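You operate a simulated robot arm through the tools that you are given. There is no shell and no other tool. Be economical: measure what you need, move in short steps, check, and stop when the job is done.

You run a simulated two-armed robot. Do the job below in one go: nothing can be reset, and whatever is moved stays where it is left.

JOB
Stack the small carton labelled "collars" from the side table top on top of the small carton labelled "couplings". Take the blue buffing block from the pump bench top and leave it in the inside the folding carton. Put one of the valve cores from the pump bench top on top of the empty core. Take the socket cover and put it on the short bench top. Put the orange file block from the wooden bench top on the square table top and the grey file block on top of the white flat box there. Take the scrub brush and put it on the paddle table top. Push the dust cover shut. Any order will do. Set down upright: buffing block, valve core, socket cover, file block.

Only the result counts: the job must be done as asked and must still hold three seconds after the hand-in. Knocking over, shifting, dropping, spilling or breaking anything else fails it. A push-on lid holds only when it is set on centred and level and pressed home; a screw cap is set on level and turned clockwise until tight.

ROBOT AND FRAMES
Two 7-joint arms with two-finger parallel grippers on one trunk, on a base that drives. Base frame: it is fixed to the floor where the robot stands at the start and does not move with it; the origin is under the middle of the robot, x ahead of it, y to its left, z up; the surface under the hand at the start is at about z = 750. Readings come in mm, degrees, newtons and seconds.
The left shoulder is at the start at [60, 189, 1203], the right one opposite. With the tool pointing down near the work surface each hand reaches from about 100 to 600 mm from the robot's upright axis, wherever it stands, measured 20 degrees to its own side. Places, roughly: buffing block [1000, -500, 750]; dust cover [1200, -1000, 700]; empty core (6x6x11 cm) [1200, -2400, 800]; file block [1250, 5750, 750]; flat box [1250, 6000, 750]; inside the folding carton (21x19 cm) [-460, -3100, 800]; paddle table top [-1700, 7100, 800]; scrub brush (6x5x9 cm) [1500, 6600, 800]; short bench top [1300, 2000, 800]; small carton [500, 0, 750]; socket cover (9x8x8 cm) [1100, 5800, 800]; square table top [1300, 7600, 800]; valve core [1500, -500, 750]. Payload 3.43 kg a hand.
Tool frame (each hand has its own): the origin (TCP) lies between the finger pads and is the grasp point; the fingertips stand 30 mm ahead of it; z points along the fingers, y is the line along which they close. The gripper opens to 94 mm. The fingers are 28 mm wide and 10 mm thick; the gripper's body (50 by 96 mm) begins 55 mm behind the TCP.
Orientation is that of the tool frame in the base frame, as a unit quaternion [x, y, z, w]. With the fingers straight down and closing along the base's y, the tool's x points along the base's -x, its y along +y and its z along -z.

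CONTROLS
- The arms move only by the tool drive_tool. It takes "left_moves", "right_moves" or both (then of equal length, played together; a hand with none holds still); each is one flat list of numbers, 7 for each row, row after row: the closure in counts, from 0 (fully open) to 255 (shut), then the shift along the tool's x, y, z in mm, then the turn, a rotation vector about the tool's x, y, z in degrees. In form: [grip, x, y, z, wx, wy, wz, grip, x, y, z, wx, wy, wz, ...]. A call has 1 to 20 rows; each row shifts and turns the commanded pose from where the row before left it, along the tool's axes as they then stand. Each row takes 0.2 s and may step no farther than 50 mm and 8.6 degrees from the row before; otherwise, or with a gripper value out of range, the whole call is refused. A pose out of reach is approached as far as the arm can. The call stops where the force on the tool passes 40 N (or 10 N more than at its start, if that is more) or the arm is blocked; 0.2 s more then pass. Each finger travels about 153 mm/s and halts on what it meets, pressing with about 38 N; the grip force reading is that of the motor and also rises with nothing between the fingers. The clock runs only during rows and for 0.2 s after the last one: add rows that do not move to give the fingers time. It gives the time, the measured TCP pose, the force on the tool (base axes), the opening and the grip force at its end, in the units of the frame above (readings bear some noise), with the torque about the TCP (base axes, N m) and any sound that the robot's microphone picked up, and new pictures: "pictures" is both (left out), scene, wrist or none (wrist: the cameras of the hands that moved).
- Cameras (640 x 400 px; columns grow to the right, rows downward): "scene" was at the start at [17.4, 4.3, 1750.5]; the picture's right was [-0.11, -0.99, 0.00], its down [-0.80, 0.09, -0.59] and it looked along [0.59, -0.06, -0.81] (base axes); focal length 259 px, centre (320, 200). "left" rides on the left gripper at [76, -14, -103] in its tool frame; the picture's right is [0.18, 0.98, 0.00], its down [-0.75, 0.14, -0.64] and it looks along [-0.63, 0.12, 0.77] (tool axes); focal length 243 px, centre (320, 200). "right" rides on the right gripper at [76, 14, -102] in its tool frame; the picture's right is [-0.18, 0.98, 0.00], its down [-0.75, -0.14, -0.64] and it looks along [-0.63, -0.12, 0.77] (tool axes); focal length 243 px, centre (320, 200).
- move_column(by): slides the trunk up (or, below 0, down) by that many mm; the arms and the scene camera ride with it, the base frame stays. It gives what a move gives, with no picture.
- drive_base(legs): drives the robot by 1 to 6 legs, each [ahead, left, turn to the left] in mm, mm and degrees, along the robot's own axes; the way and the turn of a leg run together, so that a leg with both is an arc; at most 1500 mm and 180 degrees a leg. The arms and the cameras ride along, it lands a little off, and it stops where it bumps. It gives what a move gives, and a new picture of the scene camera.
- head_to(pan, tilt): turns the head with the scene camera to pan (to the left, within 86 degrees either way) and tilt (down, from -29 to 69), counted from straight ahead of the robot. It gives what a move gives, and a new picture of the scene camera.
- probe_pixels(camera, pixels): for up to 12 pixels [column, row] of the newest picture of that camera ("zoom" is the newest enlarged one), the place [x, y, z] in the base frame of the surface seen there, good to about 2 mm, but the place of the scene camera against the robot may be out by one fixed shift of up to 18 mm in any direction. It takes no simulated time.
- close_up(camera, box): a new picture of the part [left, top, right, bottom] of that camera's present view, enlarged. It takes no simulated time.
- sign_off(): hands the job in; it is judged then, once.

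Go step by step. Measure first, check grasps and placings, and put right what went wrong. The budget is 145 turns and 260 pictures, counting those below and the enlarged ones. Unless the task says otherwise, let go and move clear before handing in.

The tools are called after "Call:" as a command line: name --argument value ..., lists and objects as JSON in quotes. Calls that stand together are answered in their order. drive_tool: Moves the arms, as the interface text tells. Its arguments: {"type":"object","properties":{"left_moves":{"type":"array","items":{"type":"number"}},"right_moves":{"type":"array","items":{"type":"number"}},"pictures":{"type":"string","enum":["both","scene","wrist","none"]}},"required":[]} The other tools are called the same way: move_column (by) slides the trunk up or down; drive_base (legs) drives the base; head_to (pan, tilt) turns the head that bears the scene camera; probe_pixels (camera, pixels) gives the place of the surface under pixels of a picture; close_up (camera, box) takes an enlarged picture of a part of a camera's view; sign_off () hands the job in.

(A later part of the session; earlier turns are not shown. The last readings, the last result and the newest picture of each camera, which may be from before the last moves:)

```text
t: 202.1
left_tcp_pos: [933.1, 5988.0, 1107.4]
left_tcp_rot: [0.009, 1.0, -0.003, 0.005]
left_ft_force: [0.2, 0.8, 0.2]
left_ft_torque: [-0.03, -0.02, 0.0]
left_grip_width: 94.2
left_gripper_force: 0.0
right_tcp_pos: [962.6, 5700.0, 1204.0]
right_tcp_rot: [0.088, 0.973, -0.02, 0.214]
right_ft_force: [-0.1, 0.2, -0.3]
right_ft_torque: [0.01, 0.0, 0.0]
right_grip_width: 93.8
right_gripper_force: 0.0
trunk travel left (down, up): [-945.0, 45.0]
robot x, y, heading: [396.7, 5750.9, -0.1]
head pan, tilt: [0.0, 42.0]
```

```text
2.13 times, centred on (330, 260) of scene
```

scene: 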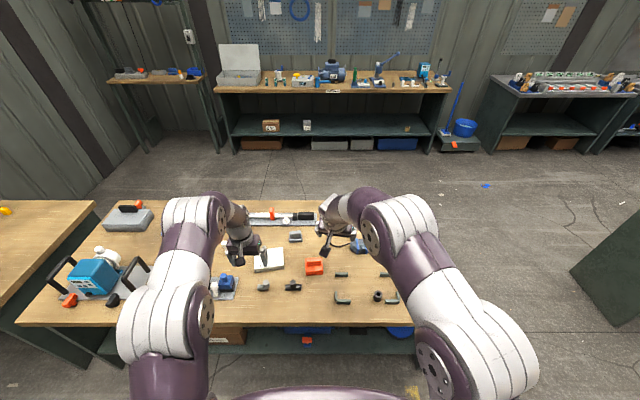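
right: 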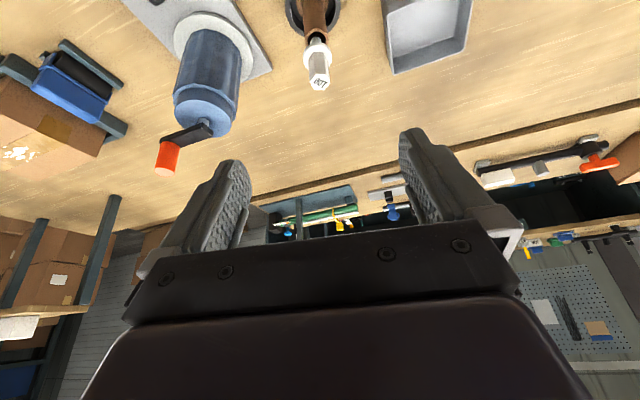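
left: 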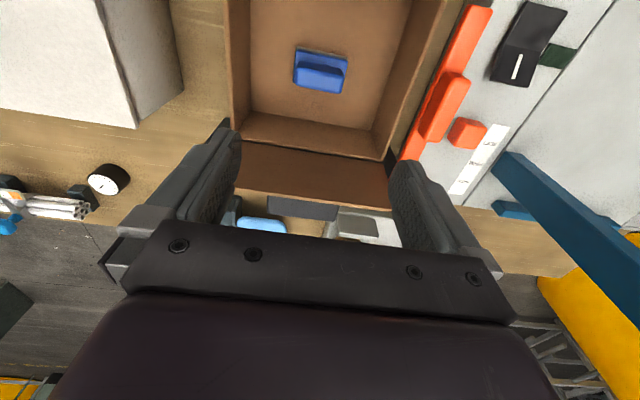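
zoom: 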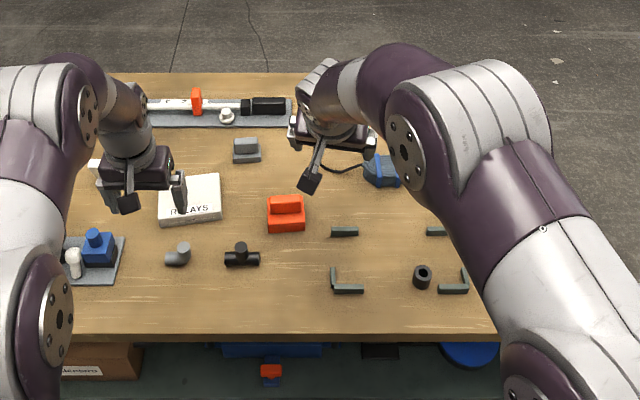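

Two orange pieces may exist; I need a closer look. Left wrist view first, and I swing the right hand aside.

Call:
drive_tool --right_moves '[0, 45, 0, 0, 0, 0, 0, 0, 45, 0, 0, 0, 0, 0, 0, 45, 0, 0, 0, 0, 0, 0, 45, -20, 0, 0, 0, 0, 0, 0, -45, 0, 0, 0, 0, 0, 0, -45, 0, 0, 0, 0, 0, 0, -45, 0, 0, 0, 0]' --left_moves '[0, 0, 0, 0, 0, 0, 0, 0, 0, 0, 0, 0, 0, 0, 0, 0, 0, 0, 0, 0, 0, 0, 0, 0, 0, 0, 0, 0, 0, 0, 0, 0, 0, 0, 0, 0, 0, 0, 0, 0, 0, 0, 0, 0, 0, 0, 0, 0, 0]' --pictures "both"

Call:
close_up --camera "scene" --box '[220, 190, 440, 320]'

```text
t: 203.7
left_tcp_pos: [932.5, 5987.0, 1107.9]
left_tcp_rot: [0.008, 1.0, -0.003, 0.006]
left_ft_force: [1.0, -0.6, 0.7]
left_ft_torque: [0.03, 0.0, 0.05]
left_grip_width: 93.9
left_gripper_force: 0.1
right_tcp_pos: [774.8, 5578.3, 1129.6]
right_tcp_rot: [0.088, 0.973, -0.019, 0.213]
right_ft_force: [0.2, 0.1, 1.0]
right_ft_torque: [0.02, 0.0, 0.01]
right_grip_width: 93.8
right_gripper_force: 0.1
trunk travel left (down, up): [-945.0, 45.0]
robot x, y, heading: [395.4, 5753.3, 0.2]
head pan, tilt: [0.0, 42.0]
```

scene: 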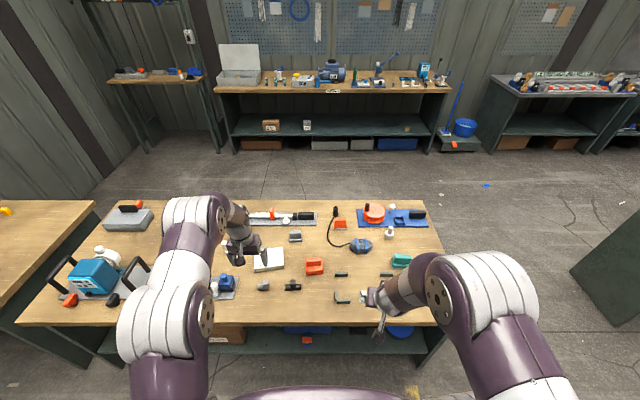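
right: 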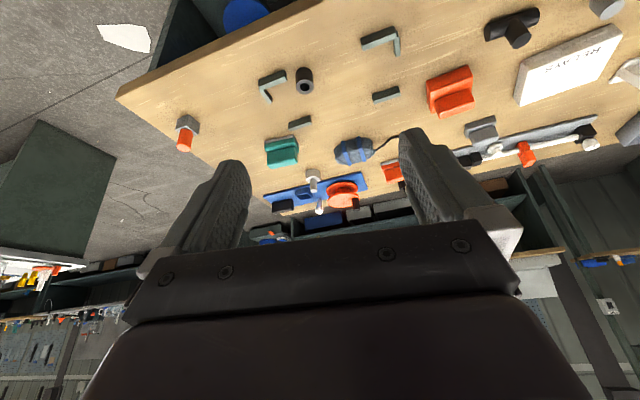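
left: 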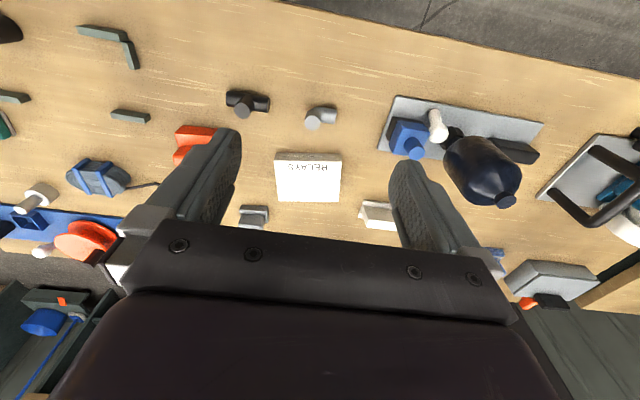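

```text
2.91 times, centred on (330, 255) of scene
```

zoom: 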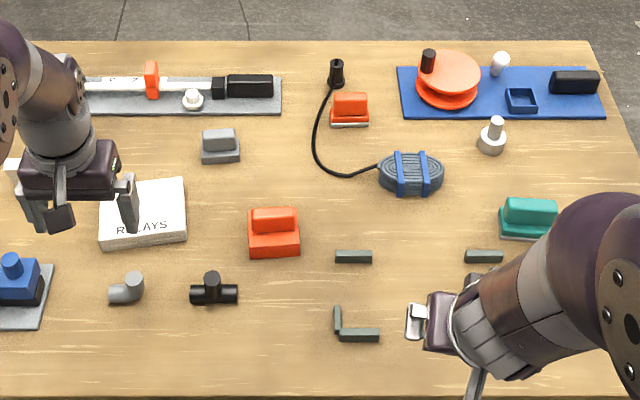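

The large orange piece at (272,232) looks like the socket cover; the file blocks with thin pads are orange (350,108), grey (220,145) and teal (527,218). I probe them.

Call:
probe_pixels --camera "zoom" --pixels '[[250, 253], [298, 253], [250, 215], [295, 212], [255, 225], [350, 100], [333, 118], [367, 120], [220, 135], [203, 155], [238, 155], [140, 195]]'

Call:
close_up --camera "right" --box '[360, 50, 640, 200]'

Call:
probe_pixels --camera "zoom" --pixels '[[160, 95], [255, 85], [170, 150], [262, 140], [165, 120], [240, 40], [70, 290], [100, 285], [250, 165], [315, 175], [350, 100], [540, 100]]'

```text
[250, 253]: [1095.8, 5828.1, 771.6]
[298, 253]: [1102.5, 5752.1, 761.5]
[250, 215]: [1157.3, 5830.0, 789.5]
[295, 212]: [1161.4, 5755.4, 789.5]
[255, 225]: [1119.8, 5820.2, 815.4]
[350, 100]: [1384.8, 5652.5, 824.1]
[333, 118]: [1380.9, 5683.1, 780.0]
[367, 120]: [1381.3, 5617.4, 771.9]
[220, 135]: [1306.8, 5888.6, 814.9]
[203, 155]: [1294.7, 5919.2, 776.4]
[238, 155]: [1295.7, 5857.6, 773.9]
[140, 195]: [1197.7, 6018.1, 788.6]
```

```text
2.29 times, centred on (500, 125) of right
```

zoom: 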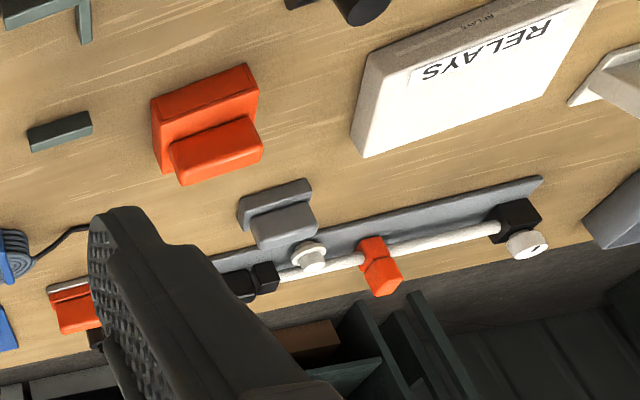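

```text
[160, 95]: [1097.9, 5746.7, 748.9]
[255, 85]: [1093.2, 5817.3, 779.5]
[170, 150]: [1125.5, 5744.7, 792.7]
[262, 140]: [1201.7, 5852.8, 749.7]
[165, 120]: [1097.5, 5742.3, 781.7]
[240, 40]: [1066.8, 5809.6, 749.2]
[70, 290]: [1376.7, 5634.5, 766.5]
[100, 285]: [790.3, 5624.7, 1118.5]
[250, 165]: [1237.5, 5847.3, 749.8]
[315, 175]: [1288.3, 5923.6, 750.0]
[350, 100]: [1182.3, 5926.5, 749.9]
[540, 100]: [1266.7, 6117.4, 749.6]
```

Socket cover: y 5743–5827, x 1095–1165. Orange file block at (1390,5650), grey one at (1305,5888), RELAYS flat box near (1195,6018). I drive 200 mm closer and tilt the left hand forward for the grey block.

Call:
drive_base --legs '[[200, 0, 0]]'

Call:
drive_tool --left_moves '[0, 0, -25, 0, 0, -7, 0, 0, 0, -25, 0, 0, -7, 0, 0, 0, -25, 0, 0, -6, 0, 0, 0, -25, 0, 0, 0, 0, 0, 0, 0, 0, 0, 0, 0]' --pictures "wrist"

```text
t: 205.3
left_tcp_pos: [1131.7, 5995.0, 1108.8]
left_tcp_rot: [0.003, 1.0, -0.003, 0.007]
left_ft_force: [-0.9, -0.7, 0.0]
left_ft_torque: [0.03, 0.02, -0.01]
left_grip_width: 94.0
left_gripper_force: 0.0
right_tcp_pos: [977.0, 5583.0, 1131.0]
right_tcp_rot: [0.084, 0.973, -0.02, 0.214]
right_ft_force: [0.4, -0.1, -0.5]
right_ft_torque: [0.0, -0.01, -0.03]
right_grip_width: 94.2
right_gripper_force: 0.0
trunk travel left (down, up): [-945.0, 45.0]
robot x, y, heading: [600.5, 5753.1, 0.5]
head pan, tilt: [0.0, 42.0]
```

scene: 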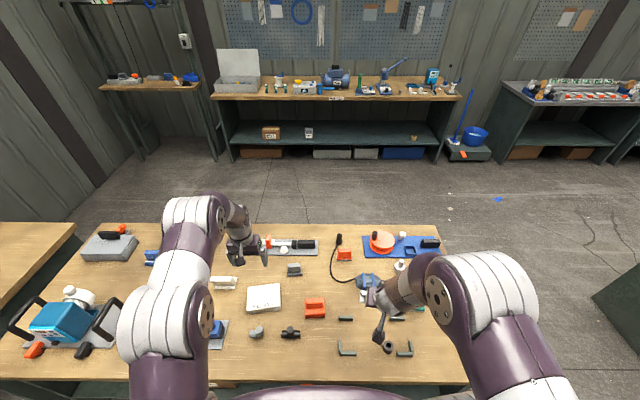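

```text
t: 206.5
left_tcp_pos: [1131.8, 5894.2, 1110.2]
left_tcp_rot: [0.002, 0.984, -0.004, 0.179]
left_ft_force: [-0.1, 0.5, 0.0]
left_ft_torque: [-0.04, -0.01, 0.01]
left_grip_width: 94.0
left_gripper_force: 0.0
right_tcp_pos: [980.6, 5584.0, 1131.0]
right_tcp_rot: [0.083, 0.973, -0.018, 0.214]
right_ft_force: [-0.5, 0.0, -0.2]
right_ft_torque: [0.03, -0.02, -0.01]
right_grip_width: 93.8
right_gripper_force: 0.1
trunk travel left (down, up): [-945.0, 45.0]
robot x, y, heading: [598.1, 5751.8, 0.4]
head pan, tilt: [0.0, 42.0]
```

left: 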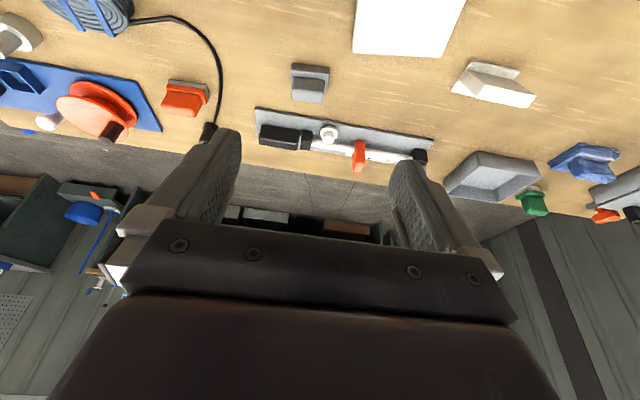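

The grey block shows at (310,83). I measure it and the flat box.

Call:
close_up --camera "left" --box '[270, 40, 350, 120]'

Call:
probe_pixels --camera "zoom" --pixels '[[190, 320], [430, 345], [190, 400], [420, 435], [190, 210], [470, 220], [200, 290], [450, 310], [320, 380], [320, 300], [185, 250], [470, 270]]'

Call:
probe_pixels --camera "left" --pixels '[[355, 52], [443, 55], [410, 10], [362, 10], [464, 10], [420, 50]]'

```text
5.00 times, centred on (310, 80) of left
```

zoom: 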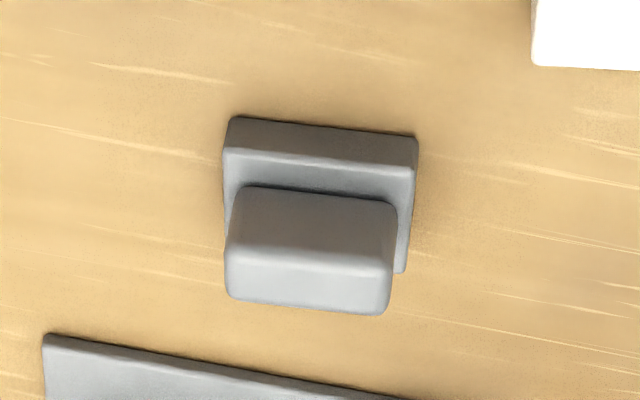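

```text
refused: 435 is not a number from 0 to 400
```

```text
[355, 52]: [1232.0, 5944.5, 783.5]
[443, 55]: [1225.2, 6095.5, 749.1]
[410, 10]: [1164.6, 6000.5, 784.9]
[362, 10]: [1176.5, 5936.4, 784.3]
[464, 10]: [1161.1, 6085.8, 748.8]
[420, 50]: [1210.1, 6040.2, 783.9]
```

Call:
probe_pixels --camera "zoom" --pixels '[[235, 255], [390, 270], [235, 290], [383, 305], [310, 290], [310, 258], [240, 195], [390, 210], [228, 155], [412, 170], [228, 225], [405, 260]]'

Call:
probe_pixels --camera "left" --pixels '[[357, 45], [440, 52], [450, 30], [358, 5], [463, 3], [400, 53]]'

```text
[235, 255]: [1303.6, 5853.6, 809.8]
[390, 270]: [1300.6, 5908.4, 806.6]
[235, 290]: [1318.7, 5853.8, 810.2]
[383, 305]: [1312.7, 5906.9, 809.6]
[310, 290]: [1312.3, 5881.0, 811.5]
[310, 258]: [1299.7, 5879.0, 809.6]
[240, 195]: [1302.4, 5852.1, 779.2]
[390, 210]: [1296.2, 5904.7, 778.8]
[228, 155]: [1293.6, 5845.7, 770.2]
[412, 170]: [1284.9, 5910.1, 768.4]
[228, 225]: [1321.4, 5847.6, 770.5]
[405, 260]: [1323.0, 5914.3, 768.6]
```

```text
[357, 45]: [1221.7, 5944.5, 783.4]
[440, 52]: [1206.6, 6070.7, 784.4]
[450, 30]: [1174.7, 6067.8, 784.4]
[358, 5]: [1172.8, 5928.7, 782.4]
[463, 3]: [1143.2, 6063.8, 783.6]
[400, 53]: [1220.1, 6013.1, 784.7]
```

Call:
probe_pixels --camera "scene" --pixels '[[249, 308], [280, 307], [264, 308], [250, 289], [279, 286], [264, 298]]'

Call:
drive_tool --left_moves '[0, 0, 0, 0, 2.3, 0, -6.1, 0, 0, 0, 0, 0, 0, 0]' --pictures "none"

```text
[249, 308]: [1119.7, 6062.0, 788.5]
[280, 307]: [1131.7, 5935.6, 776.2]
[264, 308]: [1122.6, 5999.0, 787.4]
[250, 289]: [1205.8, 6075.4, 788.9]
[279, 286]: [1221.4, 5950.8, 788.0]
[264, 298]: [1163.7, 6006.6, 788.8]
```

```text
t: 207.1
left_tcp_pos: [1132.6, 5894.8, 1109.2]
left_tcp_rot: [-0.046, 0.982, -0.034, 0.179]
left_ft_force: [-0.1, -0.3, 1.2]
left_ft_torque: [-0.02, 0.01, 0.0]
left_grip_width: 94.0
left_gripper_force: 0.1
right_tcp_pos: [978.8, 5583.6, 1130.3]
right_tcp_rot: [0.083, 0.973, -0.019, 0.213]
right_ft_force: [-0.1, 0.3, 0.0]
right_ft_torque: [-0.02, -0.03, 0.04]
right_grip_width: 94.1
right_gripper_force: 0.2
trunk travel left (down, up): [-945.0, 45.0]
robot x, y, heading: [601.8, 5751.8, 0.5]
head pan, tilt: [0.0, 42.0]
```

I used the wrong roll sign; I correct it.

Call:
drive_tool --left_moves '[0, 0, 0, 0, -5, 0, 0, 0, 0, 0, 0, 0, 0, 0]' --pictures "none"

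```text
t: 207.7
left_tcp_pos: [1131.2, 5894.0, 1107.5]
left_tcp_rot: [-0.05, 0.983, -0.008, 0.174]
left_ft_force: [0.0, -0.1, -0.4]
left_ft_torque: [0.01, -0.01, 0.03]
left_grip_width: 93.9
left_gripper_force: 0.1
right_tcp_pos: [979.1, 5583.8, 1130.7]
right_tcp_rot: [0.083, 0.973, -0.02, 0.214]
right_ft_force: [0.1, 0.8, 0.2]
right_ft_torque: [0.05, 0.01, 0.01]
right_grip_width: 93.9
right_gripper_force: 0.0
trunk travel left (down, up): [-945.0, 45.0]
robot x, y, heading: [599.2, 5752.2, 0.5]
head pan, tilt: [0.0, 42.0]
```

Call:
drive_tool --left_moves '[0, 0, 0, 0, -2, 0, 0, 0, -31, -16.5, 0, 0, 0, 0, 0, -31, -16.5, 0, 0, 0, 0, 0, 0, 0, 48, 0, 0, 0, 0, 0, 0, 48, 0, 0, 0, 0, 0, 0, 48, 0, 0, 0, 0, 0, 0, 48, 0, 0, 0, 0, 0, 0, 48, 0, 0, 0, 0, 0, 0, 45, 0, 0, 0, 0, 0, 0, 0, 0, 0, 0]' --pictures "wrist"

```text
t: 209.9
left_tcp_pos: [1254.4, 5882.0, 908.9]
left_tcp_rot: [-0.056, 0.982, 0.027, 0.176]
left_ft_force: [1.2, 0.7, 1.2]
left_ft_torque: [0.0, 0.08, 0.0]
left_grip_width: 94.2
left_gripper_force: 0.1
left hand out of reach, approached as far as the arm can: row 8, 9
right_tcp_pos: [979.9, 5583.0, 1130.5]
right_tcp_rot: [0.083, 0.973, -0.019, 0.213]
right_ft_force: [0.0, -0.1, 0.3]
right_ft_torque: [0.01, 0.02, 0.01]
right_grip_width: 94.3
right_gripper_force: 0.0
trunk travel left (down, up): [-945.0, 45.0]
robot x, y, heading: [601.3, 5751.5, 0.5]
head pan, tilt: [0.0, 42.0]
```

left: 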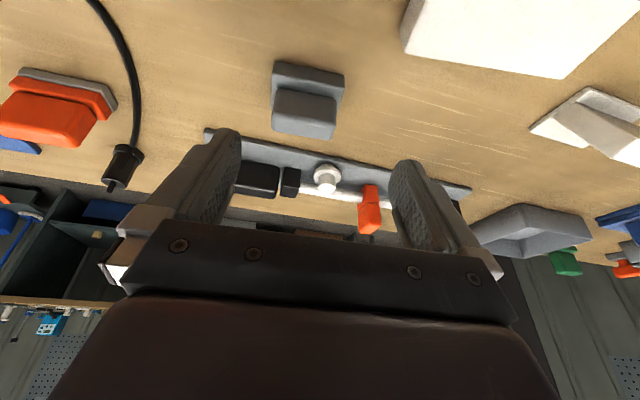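

The arm ran out of reach with the trunk this high. I pull the hand up 160 mm along its axis, then lower the trunk.

Call:
drive_tool --left_moves '[0, 0, 0, -40, 0, 0, 0, 0, 0, 0, -40, 0, 0, 0, 0, 0, 0, -40, 0, 0, 0, 0, 0, 0, -40, 0, 0, 0, 0, 0, 0, 0, 0, 0, 0]' --right_moves '[0, 0, 0, -20, 0, 0, 0, 0, 0, 0, -20, 0, 0, 0, 0, 0, 0, -20, 0, 0, 0, 0, 0, 0, 0, 0, 0, 0, 0, 0, 0, 0, 0, 0, 0]' --pictures "none"

Call:
move_column --by -170

```text
t: 210.3
left_tcp_pos: [1285.1, 5876.1, 986.7]
left_tcp_rot: [-0.062, 0.978, 0.025, 0.197]
left_ft_force: [0.1, 1.1, 1.2]
left_ft_torque: [-0.01, 0.08, 0.0]
left_grip_width: 94.2
left_gripper_force: 0.0
left hand out of reach, approached as far as the arm can: row 1
right_tcp_pos: [972.7, 5586.7, 1146.4]
right_tcp_rot: [0.084, 0.973, -0.018, 0.215]
right_ft_force: [-0.9, 0.3, -1.1]
right_ft_torque: [-0.02, 0.01, 0.04]
right_grip_width: 94.0
right_gripper_force: 0.1
trunk travel left (down, up): [-945.0, 45.0]
robot x, y, heading: [601.5, 5757.7, 0.4]
head pan, tilt: [0.0, 42.0]
stopped in row 1 (left hand): the arm was blocked; the commanded pose is now the measured one
```

```text
t: 212.2
left_tcp_pos: [1287.8, 5877.6, 820.4]
left_tcp_rot: [-0.06, 0.977, 0.023, 0.201]
left_ft_force: [-0.8, 0.6, -0.3]
left_ft_torque: [-0.05, 0.01, -0.01]
left_grip_width: 93.9
left_gripper_force: 0.1
right_tcp_pos: [974.9, 5586.0, 973.6]
right_tcp_rot: [0.084, 0.973, -0.019, 0.213]
right_ft_force: [-0.3, -0.1, 0.3]
right_ft_torque: [0.02, -0.01, 0.01]
right_grip_width: 93.9
right_gripper_force: 0.0
trunk travel left (down, up): [-775.0, 215.0]
robot x, y, heading: [599.5, 5753.8, 0.6]
head pan, tilt: [0.0, 42.0]
```

The hand now hovers around the block at (1288,5878,820) without contact. I look.

Call:
drive_tool --left_moves '[0, 0, 0, 0, 0, 0, 0]' --pictures "wrist"

```text
t: 212.6
left_tcp_pos: [1288.6, 5877.8, 821.0]
left_tcp_rot: [-0.061, 0.977, 0.023, 0.201]
left_ft_force: [-1.0, 0.7, -0.1]
left_ft_torque: [0.0, -0.02, 0.0]
left_grip_width: 93.9
left_gripper_force: 0.0
right_tcp_pos: [973.4, 5586.1, 974.9]
right_tcp_rot: [0.083, 0.973, -0.019, 0.214]
right_ft_force: [-0.6, 0.1, -0.1]
right_ft_torque: [-0.06, 0.03, 0.01]
right_grip_width: 93.8
right_gripper_force: 0.0
trunk travel left (down, up): [-775.0, 215.0]
robot x, y, heading: [599.0, 5755.2, 0.4]
head pan, tilt: [0.0, 42.0]
```

left: 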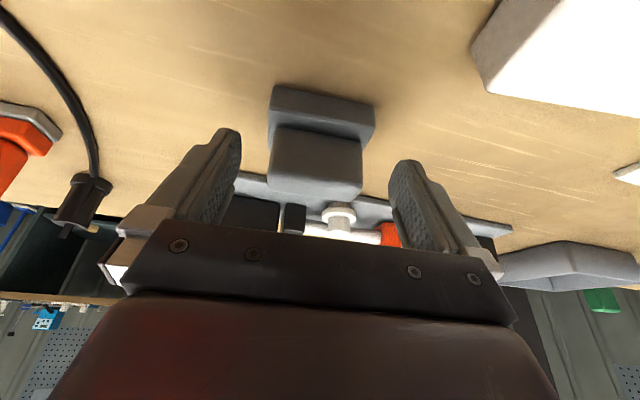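

Clean straddle. I correct the small roll, advance the last 25 mm, and close.

Call:
drive_tool --left_moves '[0, 0, 0, 0, 1.2, 0, 0, 0, -14, -1, 0, 0, 0, 0, 0, 0, 0, 12, 0, 0, 0, 0, 0, 0, 10, 0, 0, 0, 0, 0, 0, 0, 0, 0, 0]' --pictures "wrist"

```text
t: 213.8
left_tcp_pos: [1291.7, 5878.1, 815.3]
left_tcp_rot: [-0.058, 0.978, 0.013, 0.198]
left_ft_force: [0.6, -0.3, -0.3]
left_ft_torque: [0.03, -0.03, 0.02]
left_grip_width: 93.9
left_gripper_force: 0.1
left hand out of reach, approached as far as the arm can: row 2, 3, 4
right_tcp_pos: [973.0, 5585.0, 975.4]
right_tcp_rot: [0.084, 0.973, -0.019, 0.214]
right_ft_force: [0.7, 0.5, 0.2]
right_ft_torque: [0.01, 0.01, 0.0]
right_grip_width: 93.7
right_gripper_force: 0.0
trunk travel left (down, up): [-775.0, 215.0]
robot x, y, heading: [602.0, 5758.1, 0.3]
head pan, tilt: [0.0, 42.0]
```

left: 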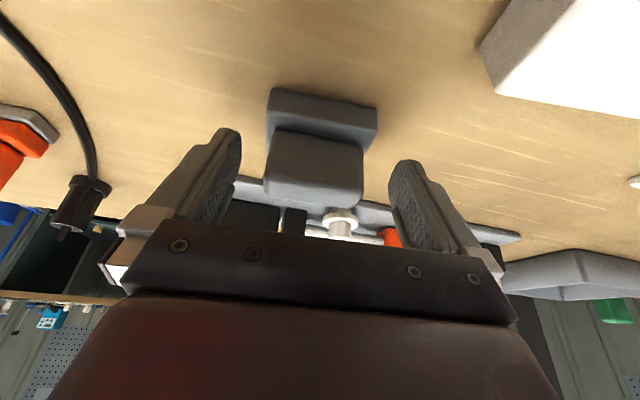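

Still at full stretch; I creep the base 24 mm ahead instead.

Call:
drive_base --legs '[[24, 0, 0]]'

Call:
drive_tool --left_moves '[0, 0, 0, 0, 0, 0, 0]' --pictures "wrist"

```text
t: 214.6
left_tcp_pos: [1314.5, 5878.6, 816.7]
left_tcp_rot: [-0.058, 0.978, 0.013, 0.198]
left_ft_force: [-0.2, 0.1, -0.7]
left_ft_torque: [0.01, -0.02, 0.03]
left_grip_width: 94.0
left_gripper_force: 0.0
right_tcp_pos: [995.4, 5585.6, 975.4]
right_tcp_rot: [0.083, 0.973, -0.018, 0.214]
right_ft_force: [0.0, 0.2, -0.4]
right_ft_torque: [0.0, 0.01, -0.01]
right_grip_width: 94.1
right_gripper_force: 0.0
trunk travel left (down, up): [-775.0, 215.0]
robot x, y, heading: [626.2, 5753.3, 0.7]
head pan, tilt: [0.0, 42.0]
```

scene: 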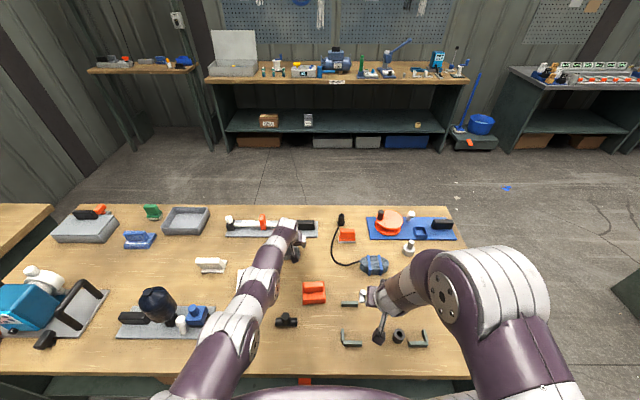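

```text
t: 215.0
left_tcp_pos: [1315.3, 5880.4, 815.2]
left_tcp_rot: [-0.058, 0.978, 0.014, 0.2]
left_ft_force: [0.3, -0.1, 0.0]
left_ft_torque: [-0.02, 0.01, -0.02]
left_grip_width: 94.0
left_gripper_force: 0.0
right_tcp_pos: [995.4, 5585.9, 976.4]
right_tcp_rot: [0.083, 0.973, -0.019, 0.215]
right_ft_force: [0.1, 0.2, 0.3]
right_ft_torque: [0.01, -0.02, 0.02]
right_grip_width: 94.1
right_gripper_force: 0.0
trunk travel left (down, up): [-775.0, 215.0]
robot x, y, heading: [626.0, 5753.0, 0.3]
head pan, tilt: [0.0, 42.0]
```

left: 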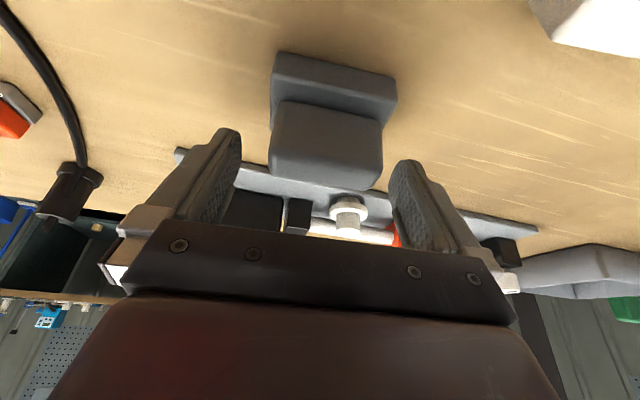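

Now in position; I lower the trunk 8 mm and close.

Call:
move_column --by -8

Call:
drive_tool --left_moves '[255, 0, 0, 0, 0, 0, 0, 255, 0, 0, 0, 0, 0, 0, 255, 0, 0, 0, 0, 0, 0]' --pictures "none"

Call:
move_column --by 80

Call:
close_up --camera "left" --box '[0, 0, 640, 400]'

```text
t: 215.6
left_tcp_pos: [1315.7, 5878.6, 806.5]
left_tcp_rot: [-0.058, 0.978, 0.013, 0.198]
left_ft_force: [-0.2, -0.4, -0.5]
left_ft_torque: [0.0, -0.01, 0.0]
left_grip_width: 94.0
left_gripper_force: 0.0
right_tcp_pos: [997.0, 5586.0, 966.4]
right_tcp_rot: [0.082, 0.973, -0.019, 0.214]
right_ft_force: [0.1, -0.2, 0.7]
right_ft_torque: [-0.02, -0.03, 0.0]
right_grip_width: 93.8
right_gripper_force: 0.0
trunk travel left (down, up): [-767.0, 223.0]
robot x, y, heading: [625.9, 5753.8, 0.3]
head pan, tilt: [0.0, 42.0]
```

```text
t: 216.4
left_tcp_pos: [1316.5, 5879.1, 807.1]
left_tcp_rot: [-0.058, 0.978, 0.013, 0.198]
left_ft_force: [1.4, -0.1, 2.1]
left_ft_torque: [-0.08, -0.04, 0.01]
left_grip_width: 63.4
left_gripper_force: 37.6
right_tcp_pos: [997.6, 5585.1, 966.7]
right_tcp_rot: [0.083, 0.973, -0.019, 0.214]
right_ft_force: [0.8, 0.0, 0.7]
right_ft_torque: [-0.04, 0.03, -0.02]
right_grip_width: 93.8
right_gripper_force: 0.0
trunk travel left (down, up): [-767.0, 223.0]
robot x, y, heading: [626.2, 5754.0, 0.6]
head pan, tilt: [0.0, 42.0]
```

```text
t: 217.5
left_tcp_pos: [1316.0, 5879.9, 886.1]
left_tcp_rot: [-0.059, 0.979, 0.014, 0.197]
left_ft_force: [0.7, -0.6, -1.3]
left_ft_torque: [-0.02, -0.01, -0.02]
left_grip_width: 63.4
left_gripper_force: 38.0
right_tcp_pos: [995.4, 5585.4, 1047.0]
right_tcp_rot: [0.084, 0.973, -0.019, 0.215]
right_ft_force: [-0.1, 0.5, 0.1]
right_ft_torque: [0.0, 0.01, -0.02]
right_grip_width: 93.9
right_gripper_force: 0.1
trunk travel left (down, up): [-847.0, 143.0]
robot x, y, heading: [624.5, 5753.4, 0.5]
head pan, tilt: [0.0, 42.0]
```

```text
1.00 times, centred on (320, 200) of left (not enlarged: the box is as wide or as high as the picture)
```

zoom: 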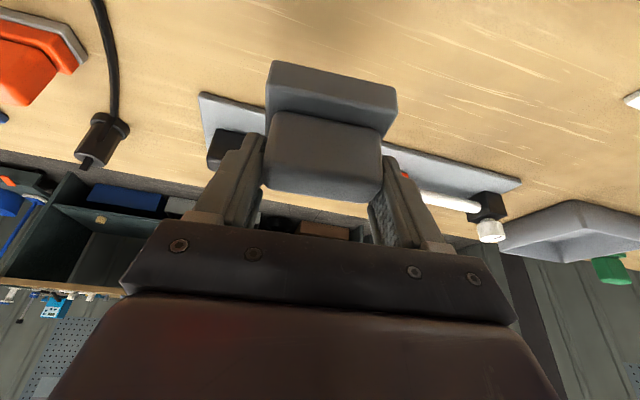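

Grey block held (63 mm). I carry it over the RELAYS box at (1170,6003).

Call:
drive_tool --left_moves '[255, 28.75, 34.5, -11.9, 0, 0, 0, 255, 28.75, 34.5, -11.9, 0, 0, 0, 255, 28.75, 34.5, -11.9, 0, 0, 0, 255, 28.75, 34.5, -11.9, 0, 0, 0, 255, 0, 0, 0, 0, 0, 0]' --pictures "wrist"

Call:
close_up --camera "scene" --box '[200, 220, 340, 330]'

```text
t: 218.0
left_tcp_pos: [1307.2, 5882.0, 889.7]
left_tcp_rot: [-0.033, 0.983, 0.011, 0.183]
left_ft_force: [-0.2, -1.2, -1.9]
left_ft_torque: [0.0, -0.02, 0.02]
left_grip_width: 63.7
left_gripper_force: 37.9
left hand out of reach, approached as far as the arm can: row 1, 2
right_tcp_pos: [997.6, 5586.1, 1045.8]
right_tcp_rot: [0.083, 0.973, -0.019, 0.214]
right_ft_force: [-0.4, -0.3, 0.3]
right_ft_torque: [-0.01, -0.05, 0.01]
right_grip_width: 93.8
right_gripper_force: 0.0
trunk travel left (down, up): [-847.0, 143.0]
robot x, y, heading: [621.1, 5751.5, 0.4]
head pan, tilt: [0.0, 42.0]
stopped in row 2 (left hand): the arm was blocked; the commanded pose is now the measured one
```

left: 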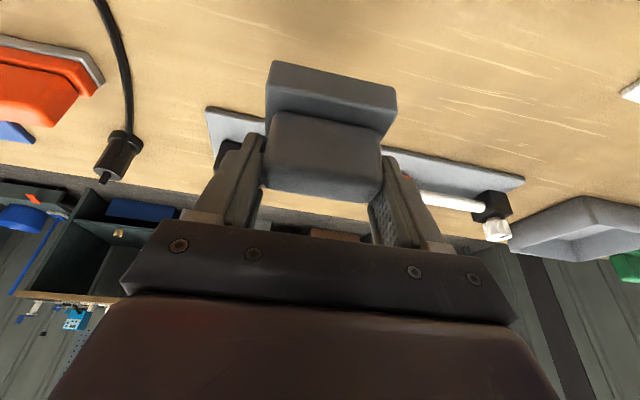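

```text
3.64 times, centred on (270, 275) of scene
```

zoom: 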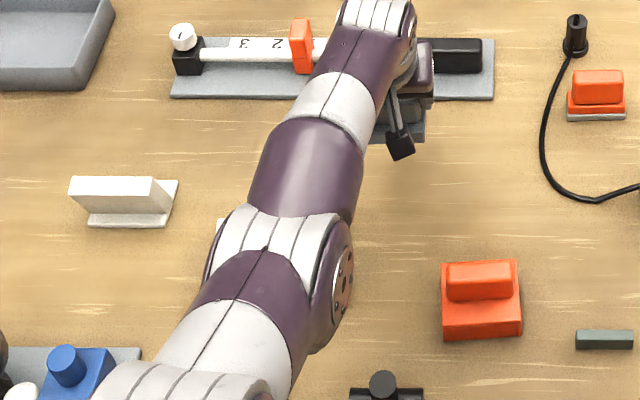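

The arm is at full stretch, so I carry the block over with the base instead: back 134, left 120.

Call:
drive_base --legs '[[-131, 121, 0]]'

Call:
drive_tool --left_moves '[255, 0, 0, 0, 0, -2.2, 0, 255, 0, 0, 0, 0, 0, 0]' --pictures "wrist"

```text
t: 219.5
left_tcp_pos: [1179.2, 5996.4, 895.8]
left_tcp_rot: [-0.032, 0.981, 0.011, 0.189]
left_ft_force: [0.2, -0.3, -0.5]
left_ft_torque: [0.0, 0.04, 0.0]
left_grip_width: 63.9
left_gripper_force: 38.2
right_tcp_pos: [865.9, 5699.9, 1047.5]
right_tcp_rot: [0.085, 0.973, -0.018, 0.214]
right_ft_force: [-0.3, -0.2, -0.3]
right_ft_torque: [0.02, 0.02, 0.02]
right_grip_width: 94.2
right_gripper_force: 0.1
trunk travel left (down, up): [-847.0, 143.0]
robot x, y, heading: [489.9, 5878.7, 0.2]
head pan, tilt: [0.0, 42.0]
```

scene: 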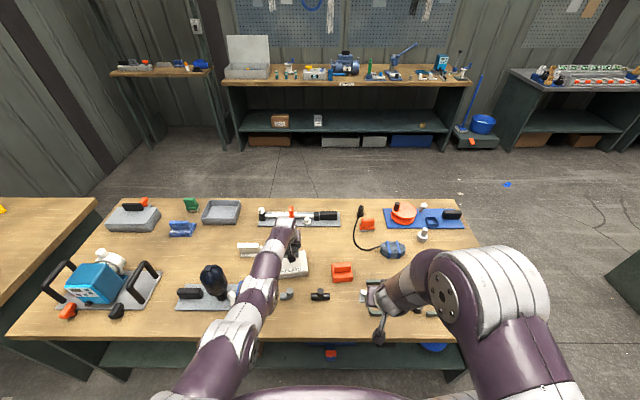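

```text
t: 220.1
left_tcp_pos: [1182.1, 5996.5, 900.0]
left_tcp_rot: [-0.03, 0.981, 0.013, 0.192]
left_ft_force: [0.8, 0.7, -1.0]
left_ft_torque: [-0.01, -0.02, 0.02]
left_grip_width: 63.7
left_gripper_force: 37.9
right_tcp_pos: [867.0, 5702.1, 1047.4]
right_tcp_rot: [0.085, 0.973, -0.018, 0.214]
right_ft_force: [0.1, 0.4, 0.2]
right_ft_torque: [-0.02, 0.0, -0.01]
right_grip_width: 94.1
right_gripper_force: 0.1
trunk travel left (down, up): [-847.0, 143.0]
robot x, y, heading: [488.5, 5871.8, 0.4]
head pan, tilt: [0.0, 42.0]
stopped in row 2 (left hand): the arm was blocked; the commanded pose is now the measured one
```

left: 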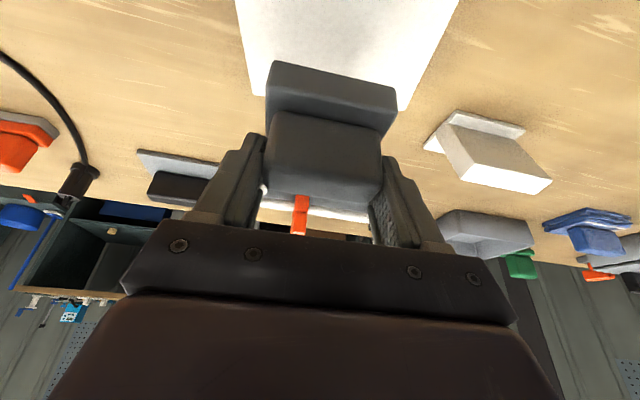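

The block sits over the box (block centre ≈ (1176,5997), box x 1118–1222, y 5935–6070). I lower with the trunk.

Call:
move_column --by -52

Call:
close_up --camera "left" --box '[160, 0, 520, 220]'

```text
t: 221.0
left_tcp_pos: [1184.5, 5997.0, 850.5]
left_tcp_rot: [-0.03, 0.98, 0.012, 0.195]
left_ft_force: [-0.3, 0.1, -2.6]
left_ft_torque: [0.05, -0.04, -0.03]
left_grip_width: 63.5
left_gripper_force: 37.8
right_tcp_pos: [865.8, 5701.0, 994.4]
right_tcp_rot: [0.086, 0.973, -0.019, 0.215]
right_ft_force: [0.1, 0.5, 0.4]
right_ft_torque: [0.03, 0.0, 0.03]
right_grip_width: 93.8
right_gripper_force: 0.0
trunk travel left (down, up): [-795.0, 195.0]
robot x, y, heading: [492.1, 5871.4, 0.2]
head pan, tilt: [0.0, 42.0]
```

```text
1.78 times, centred on (340, 110) of left
```

zoom: 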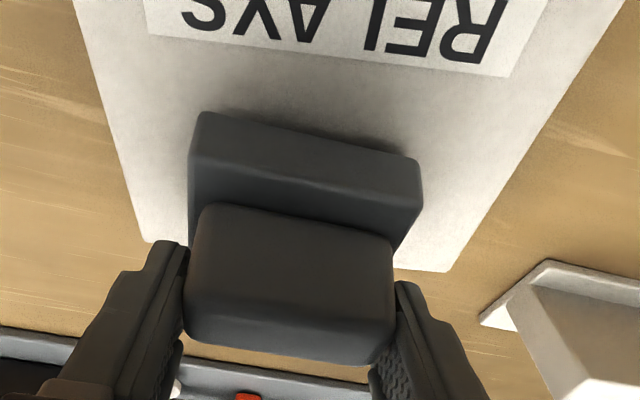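

Call:
probe_pixels --camera "zoom" --pixels '[[155, 238], [410, 268], [440, 268], [205, 116], [415, 162], [195, 180], [415, 215], [135, 200], [480, 200], [300, 80], [300, 340], [215, 330]]'

```text
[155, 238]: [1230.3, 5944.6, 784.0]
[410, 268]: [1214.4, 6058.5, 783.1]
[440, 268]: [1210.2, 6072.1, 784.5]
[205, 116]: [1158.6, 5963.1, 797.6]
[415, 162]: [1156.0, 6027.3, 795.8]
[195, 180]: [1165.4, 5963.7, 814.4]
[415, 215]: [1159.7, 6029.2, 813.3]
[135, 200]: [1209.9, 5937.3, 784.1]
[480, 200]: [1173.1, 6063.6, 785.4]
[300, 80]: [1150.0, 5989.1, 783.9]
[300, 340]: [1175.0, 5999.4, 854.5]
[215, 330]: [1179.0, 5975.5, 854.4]
```

Block footprint x 1157–1200, y 5963–6029 lies well on the box. I lower the last 9 mm.

Call:
move_column --by -7

Call:
move_column --by -2

```text
t: 221.6
left_tcp_pos: [1184.3, 5997.7, 843.2]
left_tcp_rot: [-0.031, 0.98, 0.013, 0.194]
left_ft_force: [-0.6, -0.7, -2.4]
left_ft_torque: [0.03, 0.0, 0.0]
left_grip_width: 63.5
left_gripper_force: 38.1
right_tcp_pos: [866.1, 5702.1, 988.2]
right_tcp_rot: [0.085, 0.973, -0.019, 0.214]
right_ft_force: [-0.2, 0.1, 0.2]
right_ft_torque: [-0.01, -0.02, 0.03]
right_grip_width: 94.0
right_gripper_force: 0.1
trunk travel left (down, up): [-788.0, 202.0]
robot x, y, heading: [491.6, 5870.1, 0.4]
head pan, tilt: [0.0, 42.0]
```

```text
t: 222.1
left_tcp_pos: [1184.8, 5997.8, 842.4]
left_tcp_rot: [-0.031, 0.98, 0.012, 0.196]
left_ft_force: [0.2, 0.1, 0.9]
left_ft_torque: [-0.1, 0.01, 0.02]
left_grip_width: 63.6
left_gripper_force: 38.5
right_tcp_pos: [865.7, 5702.3, 986.1]
right_tcp_rot: [0.085, 0.973, -0.018, 0.213]
right_ft_force: [0.2, -0.6, -0.2]
right_ft_torque: [0.01, -0.01, 0.01]
right_grip_width: 93.9
right_gripper_force: 0.1
trunk travel left (down, up): [-786.0, 204.0]
robot x, y, heading: [494.5, 5870.9, 0.2]
head pan, tilt: [0.0, 42.0]
```

Contact begins (+0.9 N vs −2.4). One mm more, then I open and lift by the trunk.

Call:
move_column --by -1.5

Call:
drive_tool --left_moves '[130, 0, 0, 0, 0, 0, 0, 0, 0, 0, 0, 0, 0, 0, 0, 0, 0, 0, 0, 0, 0, 0, 0, 0, 0, 0, 0, 0]' --pictures "none"

Call:
move_column --by 150

Call:
close_up --camera "left" --box '[0, 0, 640, 400]'

```text
t: 222.6
left_tcp_pos: [1184.4, 5996.8, 841.1]
left_tcp_rot: [-0.033, 0.98, 0.012, 0.198]
left_ft_force: [0.3, 0.9, 6.0]
left_ft_torque: [-0.19, -0.14, -0.02]
left_grip_width: 63.6
left_gripper_force: 37.9
right_tcp_pos: [864.3, 5701.2, 983.6]
right_tcp_rot: [0.085, 0.973, -0.018, 0.215]
right_ft_force: [-0.6, -0.6, 0.1]
right_ft_torque: [-0.01, 0.02, 0.01]
right_grip_width: 94.0
right_gripper_force: 0.0
trunk travel left (down, up): [-785.0, 205.0]
robot x, y, heading: [498.1, 5870.9, -0.0]
head pan, tilt: [0.0, 42.0]
```

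```text
t: 223.6
left_tcp_pos: [1186.0, 5995.9, 841.8]
left_tcp_rot: [-0.031, 0.98, 0.012, 0.196]
left_ft_force: [0.7, 0.0, 1.3]
left_ft_torque: [0.0, 0.02, 0.0]
left_grip_width: 94.1
left_gripper_force: 0.0
right_tcp_pos: [866.1, 5701.4, 983.8]
right_tcp_rot: [0.086, 0.973, -0.02, 0.215]
right_ft_force: [0.1, 0.1, 0.1]
right_ft_torque: [0.02, 0.04, 0.01]
right_grip_width: 94.0
right_gripper_force: 0.0
trunk travel left (down, up): [-785.0, 205.0]
robot x, y, heading: [497.0, 5869.2, 0.1]
head pan, tilt: [0.0, 42.0]
```

```text
t: 225.3
left_tcp_pos: [1184.6, 5995.9, 990.8]
left_tcp_rot: [-0.031, 0.98, 0.012, 0.196]
left_ft_force: [0.0, 1.4, -0.3]
left_ft_torque: [-0.01, -0.06, 0.02]
left_grip_width: 94.0
left_gripper_force: 0.0
right_tcp_pos: [865.5, 5700.8, 1134.3]
right_tcp_rot: [0.085, 0.973, -0.018, 0.214]
right_ft_force: [-0.4, -0.5, 1.1]
right_ft_torque: [-0.02, -0.01, 0.0]
right_grip_width: 94.2
right_gripper_force: 0.1
trunk travel left (down, up): [-935.0, 55.0]
robot x, y, heading: [494.6, 5870.4, 0.1]
head pan, tilt: [0.0, 42.0]
```

```text
1.00 times, centred on (320, 200) of left (not enlarged: the box is as wide or as high as the picture)
```

zoom: 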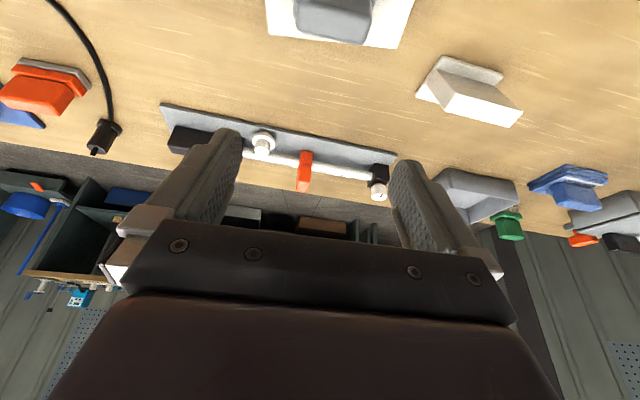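

The grey block rests on the box. To save turns: I bend the left arm back in, and bring the right hand (yaw straightened) over the socket cover to measure its grip.

Call:
drive_tool --left_moves '[0, 9, 0, -4, 0, 0, 0, 0, 9, 0, -4, 0, 0, 0, 0, 14, 0, -6, 0, 0, 0, 0, 18, 0, -8, 0, 0, 0, 0, 28, 0, -12, 0, 0, 0, 0, 36, 0, -15, 0, 0, 0, 0, 36, 0, -25, 0, 0, 0]' --pictures "none"

Call:
drive_tool --right_moves '[0, 0, 0, 0, -2.1, 0, -4.5, 0, 0, 0, 0, -2.1, 0, -4.5, 0, -17, 17, 40, 0, 0, 0, 0, -17, 17, 40, 0, 0, 0, 0, -17, 17, 40, 0, 0, 0, 0, -17, 17, 40, 0, 0, 0, 0, -17, 16, 40, 0, 0, 0, 0, 0, 0, 0, 0, 0, 0]' --pictures "wrist"

Call:
close_up --camera "right" --box '[260, 40, 420, 160]'

```text
t: 225.9
left_tcp_pos: [1186.3, 5995.2, 1005.4]
left_tcp_rot: [-0.032, 0.981, 0.012, 0.194]
left_ft_force: [-0.7, -0.1, 0.7]
left_ft_torque: [0.01, 0.02, 0.03]
left_grip_width: 94.1
left_gripper_force: 0.0
left hand out of reach, approached as far as the arm can: row 2
right_tcp_pos: [865.7, 5701.2, 1134.3]
right_tcp_rot: [0.086, 0.973, -0.019, 0.214]
right_ft_force: [-0.1, 0.5, -0.9]
right_ft_torque: [-0.01, 0.0, 0.01]
right_grip_width: 94.1
right_gripper_force: 0.0
trunk travel left (down, up): [-935.0, 55.0]
robot x, y, heading: [493.3, 5872.3, 0.1]
head pan, tilt: [0.0, 42.0]
stopped in row 2 (left hand): the arm was blocked; the commanded pose is now the measured one
```

```text
t: 227.7
left_tcp_pos: [1186.7, 5996.8, 1009.2]
left_tcp_rot: [-0.033, 0.98, 0.012, 0.197]
left_ft_force: [0.8, -0.6, 1.4]
left_ft_torque: [-0.01, 0.05, 0.0]
left_grip_width: 93.8
left_gripper_force: 0.0
right_tcp_pos: [1028.0, 5784.7, 987.8]
right_tcp_rot: [0.001, 0.976, 0.001, 0.216]
right_ft_force: [-0.5, 0.3, 0.4]
right_ft_torque: [0.0, -0.01, 0.0]
right_grip_width: 94.0
right_gripper_force: 0.1
trunk travel left (down, up): [-935.0, 55.0]
robot x, y, heading: [492.0, 5871.2, 0.2]
head pan, tilt: [0.0, 42.0]
```

right: 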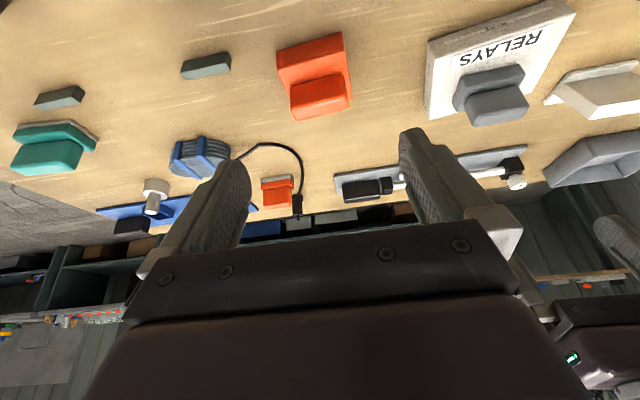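

```text
3.33 times, centred on (340, 100) of right
```

zoom: 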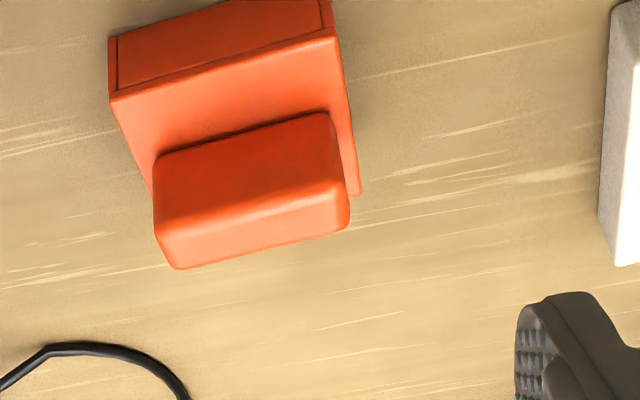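

Call:
probe_pixels --camera "zoom" --pixels '[[160, 220], [340, 180], [175, 262], [345, 225], [160, 165], [325, 120], [115, 98], [335, 40], [355, 190], [250, 245], [250, 205]]'

```text
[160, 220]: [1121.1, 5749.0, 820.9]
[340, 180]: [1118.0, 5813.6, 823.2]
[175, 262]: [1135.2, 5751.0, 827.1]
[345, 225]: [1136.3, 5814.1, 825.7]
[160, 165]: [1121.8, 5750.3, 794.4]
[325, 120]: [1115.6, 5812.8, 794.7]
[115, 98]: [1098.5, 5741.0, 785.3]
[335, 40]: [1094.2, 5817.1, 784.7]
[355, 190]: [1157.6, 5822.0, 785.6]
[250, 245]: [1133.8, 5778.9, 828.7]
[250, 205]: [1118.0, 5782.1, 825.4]
```

Cover handle: centre (1129,5782), 67 mm wide, z 785–828, yaw ≈5.6°. I lower the trunk 100 mm, then approach, grip and lift in one go.

Call:
move_column --by -100

Call:
drive_tool --right_moves '[0, 0, 0, 0, -2.35, 0, -5.07, 0, -31.5, -6.2, 0, 0, 0, 0, 0, -31.5, -6.3, 0, 0, 0, 0, 0, 0, 0, 34, 0, 0, 0, 0, 0, 0, 34, 0, 0, 0, 0, 0, 0, 33, 0, 0, 0, 0, 0, 0, 0, 0, 0, 0, 255, 0, 0, 0, 0, 0, 0, 255, 0, 0, 0, 0, 0, 0, 255, 0, 0, 0, 0, 0, 0, 255, -4, 0, -9, 0, 0, 0, 255, -17, 0, -36, 0, 0, 0, 255, -17, 0, -36, 0, 0, 0]' --pictures "both"

```text
t: 229.1
left_tcp_pos: [1188.9, 5996.2, 907.5]
left_tcp_rot: [-0.032, 0.98, 0.013, 0.195]
left_ft_force: [1.8, 0.1, 0.5]
left_ft_torque: [0.0, 0.07, 0.0]
left_grip_width: 93.8
left_gripper_force: 0.1
right_tcp_pos: [1027.9, 5785.4, 886.9]
right_tcp_rot: [0.001, 0.976, 0.0, 0.216]
right_ft_force: [-0.1, 0.0, -0.8]
right_ft_torque: [0.01, -0.06, 0.0]
right_grip_width: 93.9
right_gripper_force: 0.2
trunk travel left (down, up): [-835.0, 155.0]
robot x, y, heading: [493.1, 5869.1, 0.1]
head pan, tilt: [0.0, 42.0]
```

```text
t: 231.8
left_tcp_pos: [1187.5, 5995.7, 908.9]
left_tcp_rot: [-0.033, 0.98, 0.013, 0.196]
left_ft_force: [-0.7, 0.1, -0.5]
left_ft_torque: [0.0, -0.05, 0.0]
left_grip_width: 93.9
left_gripper_force: 0.0
right_tcp_pos: [1129.7, 5782.4, 910.0]
right_tcp_rot: [-0.047, 0.976, 0.01, 0.213]
right_ft_force: [0.0, -0.8, -0.2]
right_ft_torque: [-0.02, 0.0, -0.02]
right_grip_width: 73.5
right_gripper_force: 38.1
trunk travel left (down, up): [-835.0, 155.0]
robot x, y, heading: [491.1, 5873.6, 0.1]
head pan, tilt: [0.0, 42.0]
```

scene: 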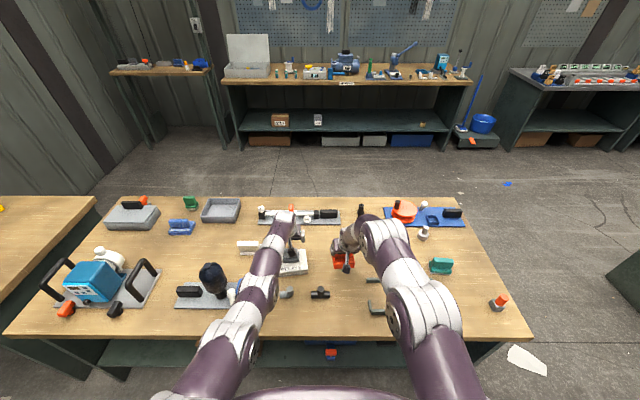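
right: 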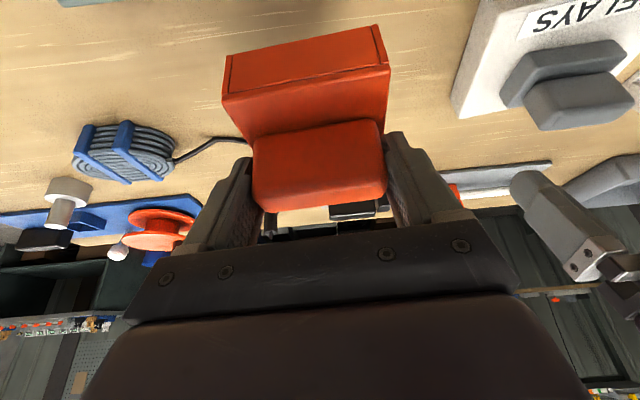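

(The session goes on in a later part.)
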